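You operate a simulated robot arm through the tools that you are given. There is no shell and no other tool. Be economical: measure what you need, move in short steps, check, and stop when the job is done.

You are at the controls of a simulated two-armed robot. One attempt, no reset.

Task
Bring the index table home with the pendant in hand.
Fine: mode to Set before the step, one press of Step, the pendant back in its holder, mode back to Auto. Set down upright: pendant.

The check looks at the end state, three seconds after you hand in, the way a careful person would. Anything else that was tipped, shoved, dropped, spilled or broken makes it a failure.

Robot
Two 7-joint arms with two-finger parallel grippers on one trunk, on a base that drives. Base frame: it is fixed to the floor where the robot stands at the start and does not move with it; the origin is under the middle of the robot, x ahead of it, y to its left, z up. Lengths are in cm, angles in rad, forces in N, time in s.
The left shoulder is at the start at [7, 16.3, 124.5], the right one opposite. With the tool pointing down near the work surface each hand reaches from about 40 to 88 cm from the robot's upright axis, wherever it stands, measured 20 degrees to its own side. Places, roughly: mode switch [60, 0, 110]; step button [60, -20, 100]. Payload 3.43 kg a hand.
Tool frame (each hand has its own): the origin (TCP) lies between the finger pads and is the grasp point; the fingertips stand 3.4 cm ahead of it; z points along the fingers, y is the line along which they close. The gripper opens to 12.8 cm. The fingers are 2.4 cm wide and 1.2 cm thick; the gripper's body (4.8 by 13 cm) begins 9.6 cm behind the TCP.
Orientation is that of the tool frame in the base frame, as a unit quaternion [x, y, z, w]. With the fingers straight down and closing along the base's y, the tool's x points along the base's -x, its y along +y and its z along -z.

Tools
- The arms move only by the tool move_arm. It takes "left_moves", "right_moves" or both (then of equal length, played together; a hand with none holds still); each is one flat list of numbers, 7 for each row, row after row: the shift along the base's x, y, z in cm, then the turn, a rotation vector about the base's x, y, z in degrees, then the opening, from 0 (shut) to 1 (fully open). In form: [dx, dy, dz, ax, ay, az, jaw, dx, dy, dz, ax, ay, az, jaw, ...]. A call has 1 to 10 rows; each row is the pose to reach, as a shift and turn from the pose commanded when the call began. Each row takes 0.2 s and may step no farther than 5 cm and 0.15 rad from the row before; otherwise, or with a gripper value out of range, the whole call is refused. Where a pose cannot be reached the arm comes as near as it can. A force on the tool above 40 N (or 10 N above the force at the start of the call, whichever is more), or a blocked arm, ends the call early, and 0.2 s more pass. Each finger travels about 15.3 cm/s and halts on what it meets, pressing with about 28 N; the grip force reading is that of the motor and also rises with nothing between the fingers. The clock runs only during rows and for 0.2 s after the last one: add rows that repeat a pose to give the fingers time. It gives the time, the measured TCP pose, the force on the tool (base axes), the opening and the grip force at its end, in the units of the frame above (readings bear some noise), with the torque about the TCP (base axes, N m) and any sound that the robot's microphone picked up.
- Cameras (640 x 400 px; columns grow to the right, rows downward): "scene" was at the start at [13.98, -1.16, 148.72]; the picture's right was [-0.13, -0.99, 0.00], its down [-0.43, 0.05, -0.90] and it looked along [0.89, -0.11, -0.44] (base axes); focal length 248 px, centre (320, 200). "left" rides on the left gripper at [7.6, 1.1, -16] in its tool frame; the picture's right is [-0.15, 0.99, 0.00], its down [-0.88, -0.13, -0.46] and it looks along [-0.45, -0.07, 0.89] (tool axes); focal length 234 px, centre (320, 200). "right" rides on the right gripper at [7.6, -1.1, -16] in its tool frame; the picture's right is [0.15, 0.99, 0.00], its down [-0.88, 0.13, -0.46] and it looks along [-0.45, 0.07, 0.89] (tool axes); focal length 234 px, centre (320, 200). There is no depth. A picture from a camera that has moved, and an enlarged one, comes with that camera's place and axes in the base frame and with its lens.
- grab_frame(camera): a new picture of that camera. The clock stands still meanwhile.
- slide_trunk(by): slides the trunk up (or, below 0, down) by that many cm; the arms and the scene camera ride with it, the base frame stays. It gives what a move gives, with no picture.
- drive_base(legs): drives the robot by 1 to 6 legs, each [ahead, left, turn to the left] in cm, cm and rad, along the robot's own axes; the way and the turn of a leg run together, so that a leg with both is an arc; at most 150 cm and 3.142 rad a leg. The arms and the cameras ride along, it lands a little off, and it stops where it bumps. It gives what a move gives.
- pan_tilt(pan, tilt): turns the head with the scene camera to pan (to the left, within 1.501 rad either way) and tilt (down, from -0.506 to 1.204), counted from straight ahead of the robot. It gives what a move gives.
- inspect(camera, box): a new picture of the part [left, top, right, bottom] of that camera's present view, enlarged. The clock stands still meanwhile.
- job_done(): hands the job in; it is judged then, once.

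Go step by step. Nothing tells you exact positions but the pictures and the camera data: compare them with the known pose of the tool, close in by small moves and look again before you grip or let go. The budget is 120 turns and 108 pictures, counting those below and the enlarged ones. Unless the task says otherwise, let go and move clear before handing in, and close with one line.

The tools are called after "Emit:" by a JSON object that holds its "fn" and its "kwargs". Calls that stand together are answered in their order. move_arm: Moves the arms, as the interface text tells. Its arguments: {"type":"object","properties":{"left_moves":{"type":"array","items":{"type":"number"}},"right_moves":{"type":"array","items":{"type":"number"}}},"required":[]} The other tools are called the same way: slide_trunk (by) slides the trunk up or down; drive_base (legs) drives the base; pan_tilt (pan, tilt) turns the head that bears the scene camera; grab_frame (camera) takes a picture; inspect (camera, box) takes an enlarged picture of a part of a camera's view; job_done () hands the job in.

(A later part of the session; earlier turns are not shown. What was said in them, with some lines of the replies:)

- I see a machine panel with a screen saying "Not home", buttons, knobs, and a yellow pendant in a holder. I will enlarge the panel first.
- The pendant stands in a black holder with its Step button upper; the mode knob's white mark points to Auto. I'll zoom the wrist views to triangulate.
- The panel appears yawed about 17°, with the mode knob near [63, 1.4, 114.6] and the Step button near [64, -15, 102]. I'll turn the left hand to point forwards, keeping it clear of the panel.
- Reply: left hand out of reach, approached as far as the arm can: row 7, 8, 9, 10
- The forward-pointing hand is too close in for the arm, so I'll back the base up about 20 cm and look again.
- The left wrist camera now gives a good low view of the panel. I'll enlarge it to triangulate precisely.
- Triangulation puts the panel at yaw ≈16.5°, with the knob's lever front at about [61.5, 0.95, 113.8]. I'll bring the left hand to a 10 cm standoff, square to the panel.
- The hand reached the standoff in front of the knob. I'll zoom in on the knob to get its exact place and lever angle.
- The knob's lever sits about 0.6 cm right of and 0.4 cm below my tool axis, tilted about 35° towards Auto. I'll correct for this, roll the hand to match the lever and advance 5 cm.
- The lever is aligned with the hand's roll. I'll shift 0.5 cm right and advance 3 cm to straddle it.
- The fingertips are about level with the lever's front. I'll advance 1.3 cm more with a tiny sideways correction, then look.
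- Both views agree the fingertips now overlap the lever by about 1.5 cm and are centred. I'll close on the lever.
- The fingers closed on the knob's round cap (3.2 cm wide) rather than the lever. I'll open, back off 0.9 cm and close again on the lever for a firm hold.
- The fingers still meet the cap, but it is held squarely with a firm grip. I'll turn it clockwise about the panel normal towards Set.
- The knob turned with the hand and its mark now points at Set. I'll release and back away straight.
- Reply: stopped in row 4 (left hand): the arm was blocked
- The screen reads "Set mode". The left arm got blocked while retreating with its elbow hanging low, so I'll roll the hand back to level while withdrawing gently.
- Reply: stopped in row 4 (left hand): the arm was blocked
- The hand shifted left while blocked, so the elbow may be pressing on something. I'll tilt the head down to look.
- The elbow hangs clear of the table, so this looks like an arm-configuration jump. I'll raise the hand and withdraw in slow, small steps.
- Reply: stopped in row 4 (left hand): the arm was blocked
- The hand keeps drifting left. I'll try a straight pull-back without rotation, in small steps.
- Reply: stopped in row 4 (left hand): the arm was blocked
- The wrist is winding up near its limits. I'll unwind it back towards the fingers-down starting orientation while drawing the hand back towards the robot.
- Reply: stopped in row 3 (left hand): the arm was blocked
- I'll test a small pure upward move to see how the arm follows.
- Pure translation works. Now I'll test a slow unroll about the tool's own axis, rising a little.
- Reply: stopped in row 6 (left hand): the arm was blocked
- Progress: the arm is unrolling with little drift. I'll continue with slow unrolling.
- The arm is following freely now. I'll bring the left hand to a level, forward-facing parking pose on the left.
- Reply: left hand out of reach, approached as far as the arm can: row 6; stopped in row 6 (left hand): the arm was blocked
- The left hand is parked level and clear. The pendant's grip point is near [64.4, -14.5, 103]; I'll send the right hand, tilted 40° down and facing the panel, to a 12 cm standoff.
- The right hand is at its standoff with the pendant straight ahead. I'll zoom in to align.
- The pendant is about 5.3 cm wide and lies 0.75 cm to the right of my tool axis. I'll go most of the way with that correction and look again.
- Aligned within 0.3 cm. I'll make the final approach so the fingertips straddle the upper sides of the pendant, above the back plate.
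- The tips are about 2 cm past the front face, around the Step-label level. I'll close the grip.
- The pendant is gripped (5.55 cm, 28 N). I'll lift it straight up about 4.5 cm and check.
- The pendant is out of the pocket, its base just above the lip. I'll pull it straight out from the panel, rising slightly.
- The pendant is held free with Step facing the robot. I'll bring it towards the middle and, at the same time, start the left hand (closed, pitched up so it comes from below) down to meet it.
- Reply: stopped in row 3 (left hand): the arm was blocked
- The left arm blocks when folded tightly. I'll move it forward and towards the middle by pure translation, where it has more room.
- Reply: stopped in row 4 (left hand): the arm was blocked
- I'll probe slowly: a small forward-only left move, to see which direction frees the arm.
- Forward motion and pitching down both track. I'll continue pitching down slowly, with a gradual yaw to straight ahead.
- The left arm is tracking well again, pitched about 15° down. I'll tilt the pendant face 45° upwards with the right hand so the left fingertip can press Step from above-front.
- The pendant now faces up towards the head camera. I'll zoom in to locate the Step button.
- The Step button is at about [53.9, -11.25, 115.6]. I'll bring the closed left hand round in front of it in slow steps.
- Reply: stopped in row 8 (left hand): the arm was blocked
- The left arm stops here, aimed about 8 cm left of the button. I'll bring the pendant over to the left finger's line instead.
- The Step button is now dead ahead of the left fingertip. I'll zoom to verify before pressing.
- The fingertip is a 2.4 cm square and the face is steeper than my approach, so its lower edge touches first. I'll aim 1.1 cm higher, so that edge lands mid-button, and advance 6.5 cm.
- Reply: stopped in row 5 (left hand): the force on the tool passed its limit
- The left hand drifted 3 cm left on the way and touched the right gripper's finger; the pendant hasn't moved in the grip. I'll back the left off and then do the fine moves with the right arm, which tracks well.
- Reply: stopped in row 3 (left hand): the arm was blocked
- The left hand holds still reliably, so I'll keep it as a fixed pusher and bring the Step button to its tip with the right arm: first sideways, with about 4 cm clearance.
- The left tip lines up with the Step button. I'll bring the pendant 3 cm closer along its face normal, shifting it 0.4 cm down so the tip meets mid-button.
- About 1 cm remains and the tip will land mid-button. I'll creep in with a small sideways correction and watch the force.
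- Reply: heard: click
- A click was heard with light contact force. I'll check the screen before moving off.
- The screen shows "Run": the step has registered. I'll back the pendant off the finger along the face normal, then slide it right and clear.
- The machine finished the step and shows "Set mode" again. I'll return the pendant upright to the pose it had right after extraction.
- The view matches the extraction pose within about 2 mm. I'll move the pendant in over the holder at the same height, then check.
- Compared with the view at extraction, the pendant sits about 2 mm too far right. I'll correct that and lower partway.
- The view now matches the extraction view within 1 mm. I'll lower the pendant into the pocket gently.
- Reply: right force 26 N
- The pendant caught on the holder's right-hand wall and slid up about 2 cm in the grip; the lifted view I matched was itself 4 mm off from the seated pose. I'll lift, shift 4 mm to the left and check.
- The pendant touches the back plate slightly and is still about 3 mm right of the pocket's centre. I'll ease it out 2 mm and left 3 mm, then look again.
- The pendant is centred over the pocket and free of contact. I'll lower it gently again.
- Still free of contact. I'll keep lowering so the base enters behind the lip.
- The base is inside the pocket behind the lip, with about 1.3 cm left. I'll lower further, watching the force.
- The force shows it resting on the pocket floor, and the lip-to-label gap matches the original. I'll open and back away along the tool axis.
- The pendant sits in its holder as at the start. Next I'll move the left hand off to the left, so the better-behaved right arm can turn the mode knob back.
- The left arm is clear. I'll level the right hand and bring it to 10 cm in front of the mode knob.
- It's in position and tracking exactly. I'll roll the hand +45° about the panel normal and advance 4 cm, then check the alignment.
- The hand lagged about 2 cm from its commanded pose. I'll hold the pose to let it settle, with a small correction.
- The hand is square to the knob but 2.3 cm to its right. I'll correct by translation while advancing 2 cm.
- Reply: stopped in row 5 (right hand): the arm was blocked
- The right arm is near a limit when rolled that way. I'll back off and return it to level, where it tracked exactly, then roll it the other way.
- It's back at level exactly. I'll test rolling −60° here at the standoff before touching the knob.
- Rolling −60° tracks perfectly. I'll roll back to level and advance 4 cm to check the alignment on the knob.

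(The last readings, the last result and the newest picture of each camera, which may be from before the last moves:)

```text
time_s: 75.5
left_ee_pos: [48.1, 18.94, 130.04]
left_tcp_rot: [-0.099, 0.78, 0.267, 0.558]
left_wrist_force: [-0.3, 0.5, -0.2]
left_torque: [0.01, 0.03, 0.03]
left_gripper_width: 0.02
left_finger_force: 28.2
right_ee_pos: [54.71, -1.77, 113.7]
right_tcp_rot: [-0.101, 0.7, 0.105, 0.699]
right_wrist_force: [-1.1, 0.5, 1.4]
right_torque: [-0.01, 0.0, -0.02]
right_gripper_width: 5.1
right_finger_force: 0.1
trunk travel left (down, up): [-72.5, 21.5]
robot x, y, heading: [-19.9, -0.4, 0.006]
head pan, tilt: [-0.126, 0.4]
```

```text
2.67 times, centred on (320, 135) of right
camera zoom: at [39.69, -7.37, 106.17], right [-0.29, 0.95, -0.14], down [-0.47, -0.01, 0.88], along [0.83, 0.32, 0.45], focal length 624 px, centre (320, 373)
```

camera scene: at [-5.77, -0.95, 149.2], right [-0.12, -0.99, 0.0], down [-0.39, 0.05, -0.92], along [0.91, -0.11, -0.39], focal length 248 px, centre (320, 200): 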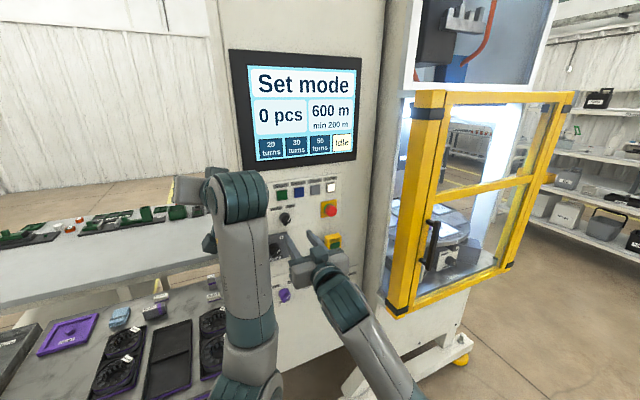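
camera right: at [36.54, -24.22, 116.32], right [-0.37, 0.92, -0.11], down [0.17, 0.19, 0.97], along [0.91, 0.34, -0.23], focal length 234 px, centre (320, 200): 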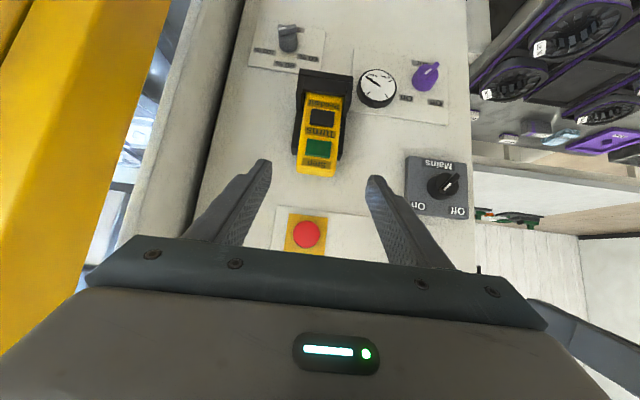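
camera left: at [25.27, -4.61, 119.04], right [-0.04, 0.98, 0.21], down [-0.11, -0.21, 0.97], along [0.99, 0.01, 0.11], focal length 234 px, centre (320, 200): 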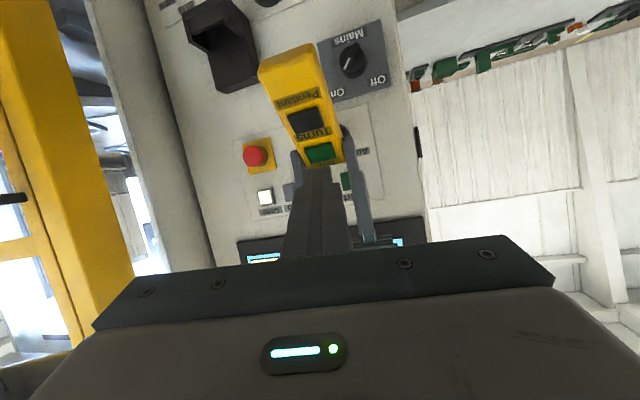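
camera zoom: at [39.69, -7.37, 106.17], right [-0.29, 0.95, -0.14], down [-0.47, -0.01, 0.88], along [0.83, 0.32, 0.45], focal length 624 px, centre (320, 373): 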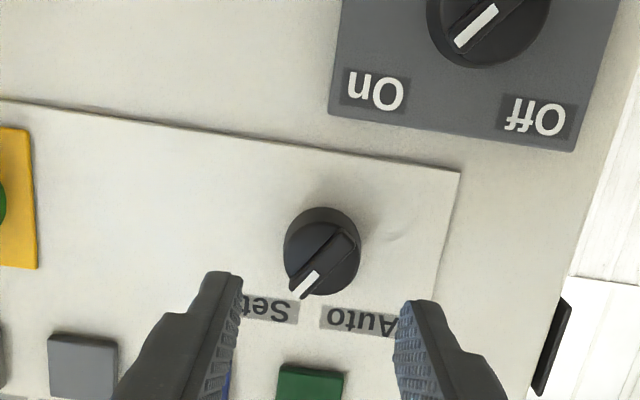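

The knob is within 3 mm of the tool axis. I'll advance to straddle the cap, close on it, and check.

Emit:
{"fn": "move_arm", "kwargs": {"right_moves": [1.4, 0.6, -0.05, 0, 0, 0, 0.4, 2.8, 1.0, -0.05, 0, 0, 0, 0.4, 4.2, 1.5, -0.05, 0, 0, 0, 0.4, 5.53, 1.9, -0.05, 0, 0, 0, 0.4, 5.53, 1.9, -0.05, 0, 0, 0, 0.3, 5.53, 1.9, -0.05, 0, 0, 0, 0.15, 5.53, 1.9, -0.05, 0, 0, 0, 0, 5.53, 1.9, -0.05, 0, 0, 0, 0]}}

Emit:
{"fn": "inspect", "kwargs": {"camera": "right", "box": [200, 80, 440, 230]}}

```text
time_s: 77.3
left_ee_pos: [48.03, 18.81, 130.05]
left_tcp_rot: [-0.098, 0.78, 0.266, 0.558]
left_wrist_force: [0.4, 0.6, -0.1]
left_torque: [0.03, -0.02, 0.0]
left_gripper_width: 0.0
left_finger_force: 27.7
right_ee_pos: [60.47, -0.04, 113.48]
right_tcp_rot: [-0.102, 0.7, 0.103, 0.7]
right_wrist_force: [6.0, -3.4, 3.0]
right_torque: [-0.02, 0.11, -0.3]
right_gripper_width: 3.1
right_finger_force: 45.0
trunk travel left (down, up): [-72.5, 21.5]
robot x, y, heading: [-19.62, 0.02, 0.001]
head pan, tilt: [-0.126, 0.4]
```

```text
2.67 times, centred on (320, 155) of right
camera zoom: at [45.33, -5.59, 106.04], right [-0.29, 0.95, -0.14], down [-0.47, -0.01, 0.88], along [0.83, 0.32, 0.45], focal length 624 px, centre (320, 320)
```

zoom: 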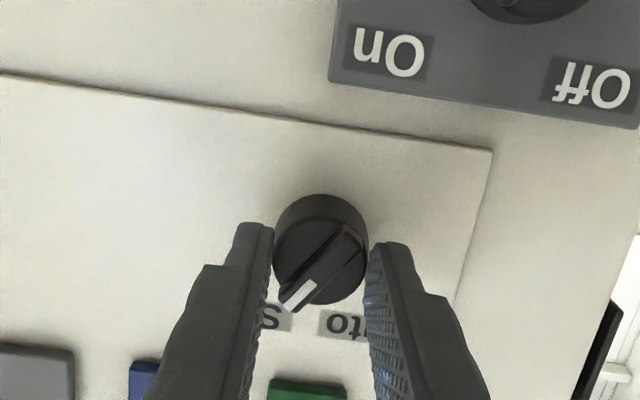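

The knob's cap is gripped well. I'll turn it 70° anticlockwise to Auto.

Emit:
{"fn": "move_arm", "kwargs": {"right_moves": [0, 0, 0, -6.71, -1.99, 0, 0, 0, 0, 0, -13.4, -3.97, 0, 0, 0, 0, 0, -20.1, -5.96, 0, 0, 0, 0, 0, -26.8, -7.95, 0, 0, 0, 0, 0, -33.6, -9.94, 0, 0, 0, 0, 0, -40.3, -11.9, 0, 0, 0, 0, 0, -47, -13.9, 0, 0, 0, 0, 0, -53.7, -15.9, 0, 0, 0, 0, 0, -60.4, -17.9, 0, 0, 0, 0, 0, -67.1, -19.9, 0, 0]}}

Emit:
{"fn": "inspect", "kwargs": {"camera": "right", "box": [200, 80, 440, 230]}}

Emit:
{"fn": "grab_frame", "kwargs": {"camera": "scene"}}

```text
time_s: 79.5
left_ee_pos: [48.14, 18.77, 130.05]
left_tcp_rot: [-0.097, 0.78, 0.266, 0.558]
left_wrist_force: [0.4, 0.6, 0.1]
left_torque: [0.0, 0.01, -0.01]
left_gripper_width: 0.0
left_finger_force: 28.4
right_ee_pos: [60.3, 0.05, 113.66]
right_tcp_rot: [-0.486, 0.517, -0.315, 0.631]
right_wrist_force: [9.4, -9.1, 3.8]
right_torque: [0.65, -0.2, 0.33]
right_gripper_width: 3.11
right_finger_force: 44.9
trunk travel left (down, up): [-72.5, 21.5]
robot x, y, heading: [-19.71, 0.07, 0.005]
head pan, tilt: [-0.126, 0.4]
```

```text
2.67 times, centred on (320, 155) of right
camera zoom: at [47.09, -11.69, 112.2], right [-0.06, 0.19, -0.98], down [-0.68, 0.71, 0.18], along [0.73, 0.68, 0.09], focal length 624 px, centre (320, 320)
```

zoom: 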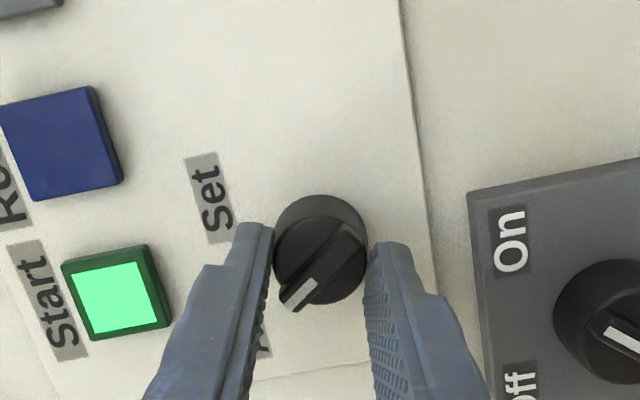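

```text
9 pictures are left
camera scene: at [-5.63, -1.3, 149.18], right [-0.12, -0.99, 0.0], down [-0.39, 0.05, -0.92], along [0.91, -0.11, -0.39], focal length 248 px, centre (320, 200)
```

scene: 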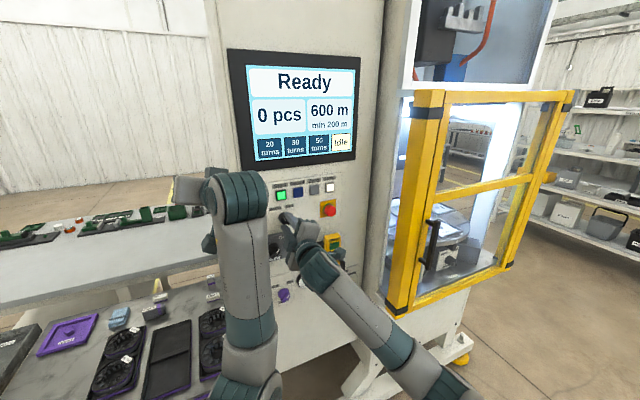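

The screen says "Ready" and the Start lamp is lit: Auto is set and the table is home. I'll release and withdraw straight back.

Emit:
{"fn": "move_arm", "kwargs": {"right_moves": [0, 0, 0, 0, 0, 0, 0.4, 0, 0, 0, 0, 0, 0, 0.4, -2, -0.6, 0, 0, 0, 0, 0.4, -4.8, -1.4, 0, 0, 0, 0, 0.4, -7.6, -2.3, 0, 0, 0, 0, 0.4, -9.6, -2.8, 0, 0, 0, 0, 0.4]}}

Emit:
{"fn": "move_arm", "kwargs": {"right_moves": [-1, -2, 0, 6.7, 2, 0, 0.4, -2, -4, 0, 13.4, 4, 0, 0.4, -3, -7, 0, 20.1, 6, 0, 0.4, -4, -10, 0, 26.8, 7.9, 0, 0.4, -5, -13, 0, 33.5, 9.9, 0, 0.4]}}

Emit:
{"fn": "grab_frame", "kwargs": {"camera": "scene"}}

Emit:
{"fn": "inspect", "kwargs": {"camera": "scene", "box": [250, 165, 400, 295]}}

```text
time_s: 80.9
left_ee_pos: [48.14, 18.94, 130.08]
left_tcp_rot: [-0.099, 0.78, 0.268, 0.557]
left_wrist_force: [0.2, 0.1, 0.0]
left_torque: [0.02, 0.0, -0.01]
left_gripper_width: 0.01
left_finger_force: 28.2
right_ee_pos: [50.44, -2.59, 113.56]
right_tcp_rot: [-0.487, 0.515, -0.315, 0.63]
right_wrist_force: [0.2, 0.7, 0.9]
right_torque: [-0.01, 0.02, -0.02]
right_gripper_width: 5.13
right_finger_force: 0.0
trunk travel left (down, up): [-72.5, 21.5]
robot x, y, heading: [-19.87, -0.07, 0.004]
head pan, tilt: [-0.126, 0.4]
```

```text
time_s: 82.1
left_ee_pos: [48.18, 18.86, 130.28]
left_tcp_rot: [-0.099, 0.78, 0.267, 0.558]
left_wrist_force: [-1.0, -0.1, 0.1]
left_torque: [0.0, 0.0, -0.01]
left_gripper_width: 0.0
left_finger_force: 27.8
right_ee_pos: [45.6, -15.75, 113.78]
right_tcp_rot: [-0.308, 0.637, -0.11, 0.698]
right_wrist_force: [0.3, -0.6, 0.9]
right_torque: [-0.03, 0.01, 0.05]
right_gripper_width: 5.09
right_finger_force: 0.0
trunk travel left (down, up): [-72.5, 21.5]
robot x, y, heading: [-19.81, -0.19, 0.003]
head pan, tilt: [-0.126, 0.4]
```

```text
8 pictures are left
camera scene: at [-5.8, -1.21, 149.2], right [-0.12, -0.99, 0.0], down [-0.39, 0.05, -0.92], along [0.91, -0.11, -0.39], focal length 248 px, centre (320, 200)
```

scene: 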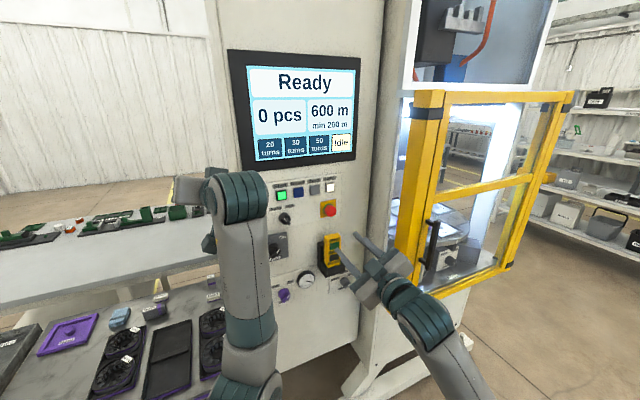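

```text
3.08 times, centred on (325, 230) of scene
camera zoom: at [-5.8, -1.21, 149.2], right [-0.12, -0.99, 0.0], down [-0.39, 0.05, -0.92], along [0.91, -0.11, -0.39], focal length 765 px, centre (305, 108)
```

zoom: 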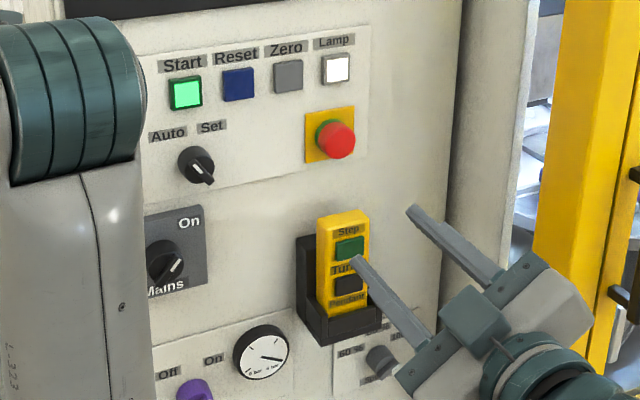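

The display reads "Ready", the mode mark is on Auto, and the pendant stands upright in its holder. I'll draw the right hand further back, then hand in.

Emit:
{"fn": "move_arm", "kwargs": {"right_moves": [-2, -1.5, 0.5, 0, 0, 0, 0.4, -4, -3, 1, 0, 0, 0, 0.4, -6, -4.5, 1.5, 0, 0, 0, 0.4]}}

Emit:
{"fn": "job_done", "kwargs": {}}

```text
time_s: 82.9
left_ee_pos: [48.02, 18.81, 130.11]
left_tcp_rot: [-0.098, 0.78, 0.266, 0.558]
left_wrist_force: [-0.4, -0.4, -1.0]
left_torque: [0.0, 0.0, 0.0]
left_gripper_width: 0.03
left_finger_force: 28.0
right_ee_pos: [39.61, -20.31, 115.17]
right_tcp_rot: [-0.309, 0.637, -0.111, 0.698]
right_wrist_force: [-0.8, 0.2, -0.8]
right_torque: [0.01, 0.01, 0.01]
right_gripper_width: 5.13
right_finger_force: 0.0
trunk travel left (down, up): [-72.5, 21.5]
robot x, y, heading: [-19.95, -0.17, 0.003]
head pan, tilt: [-0.126, 0.4]
```

```text
The job is handed in.
```

The index table appears to be home: after Set mode and one press of Step with the pendant in hand, the display reads "Ready", the pendant stands upright in its holder and the mode switch is back on Auto.
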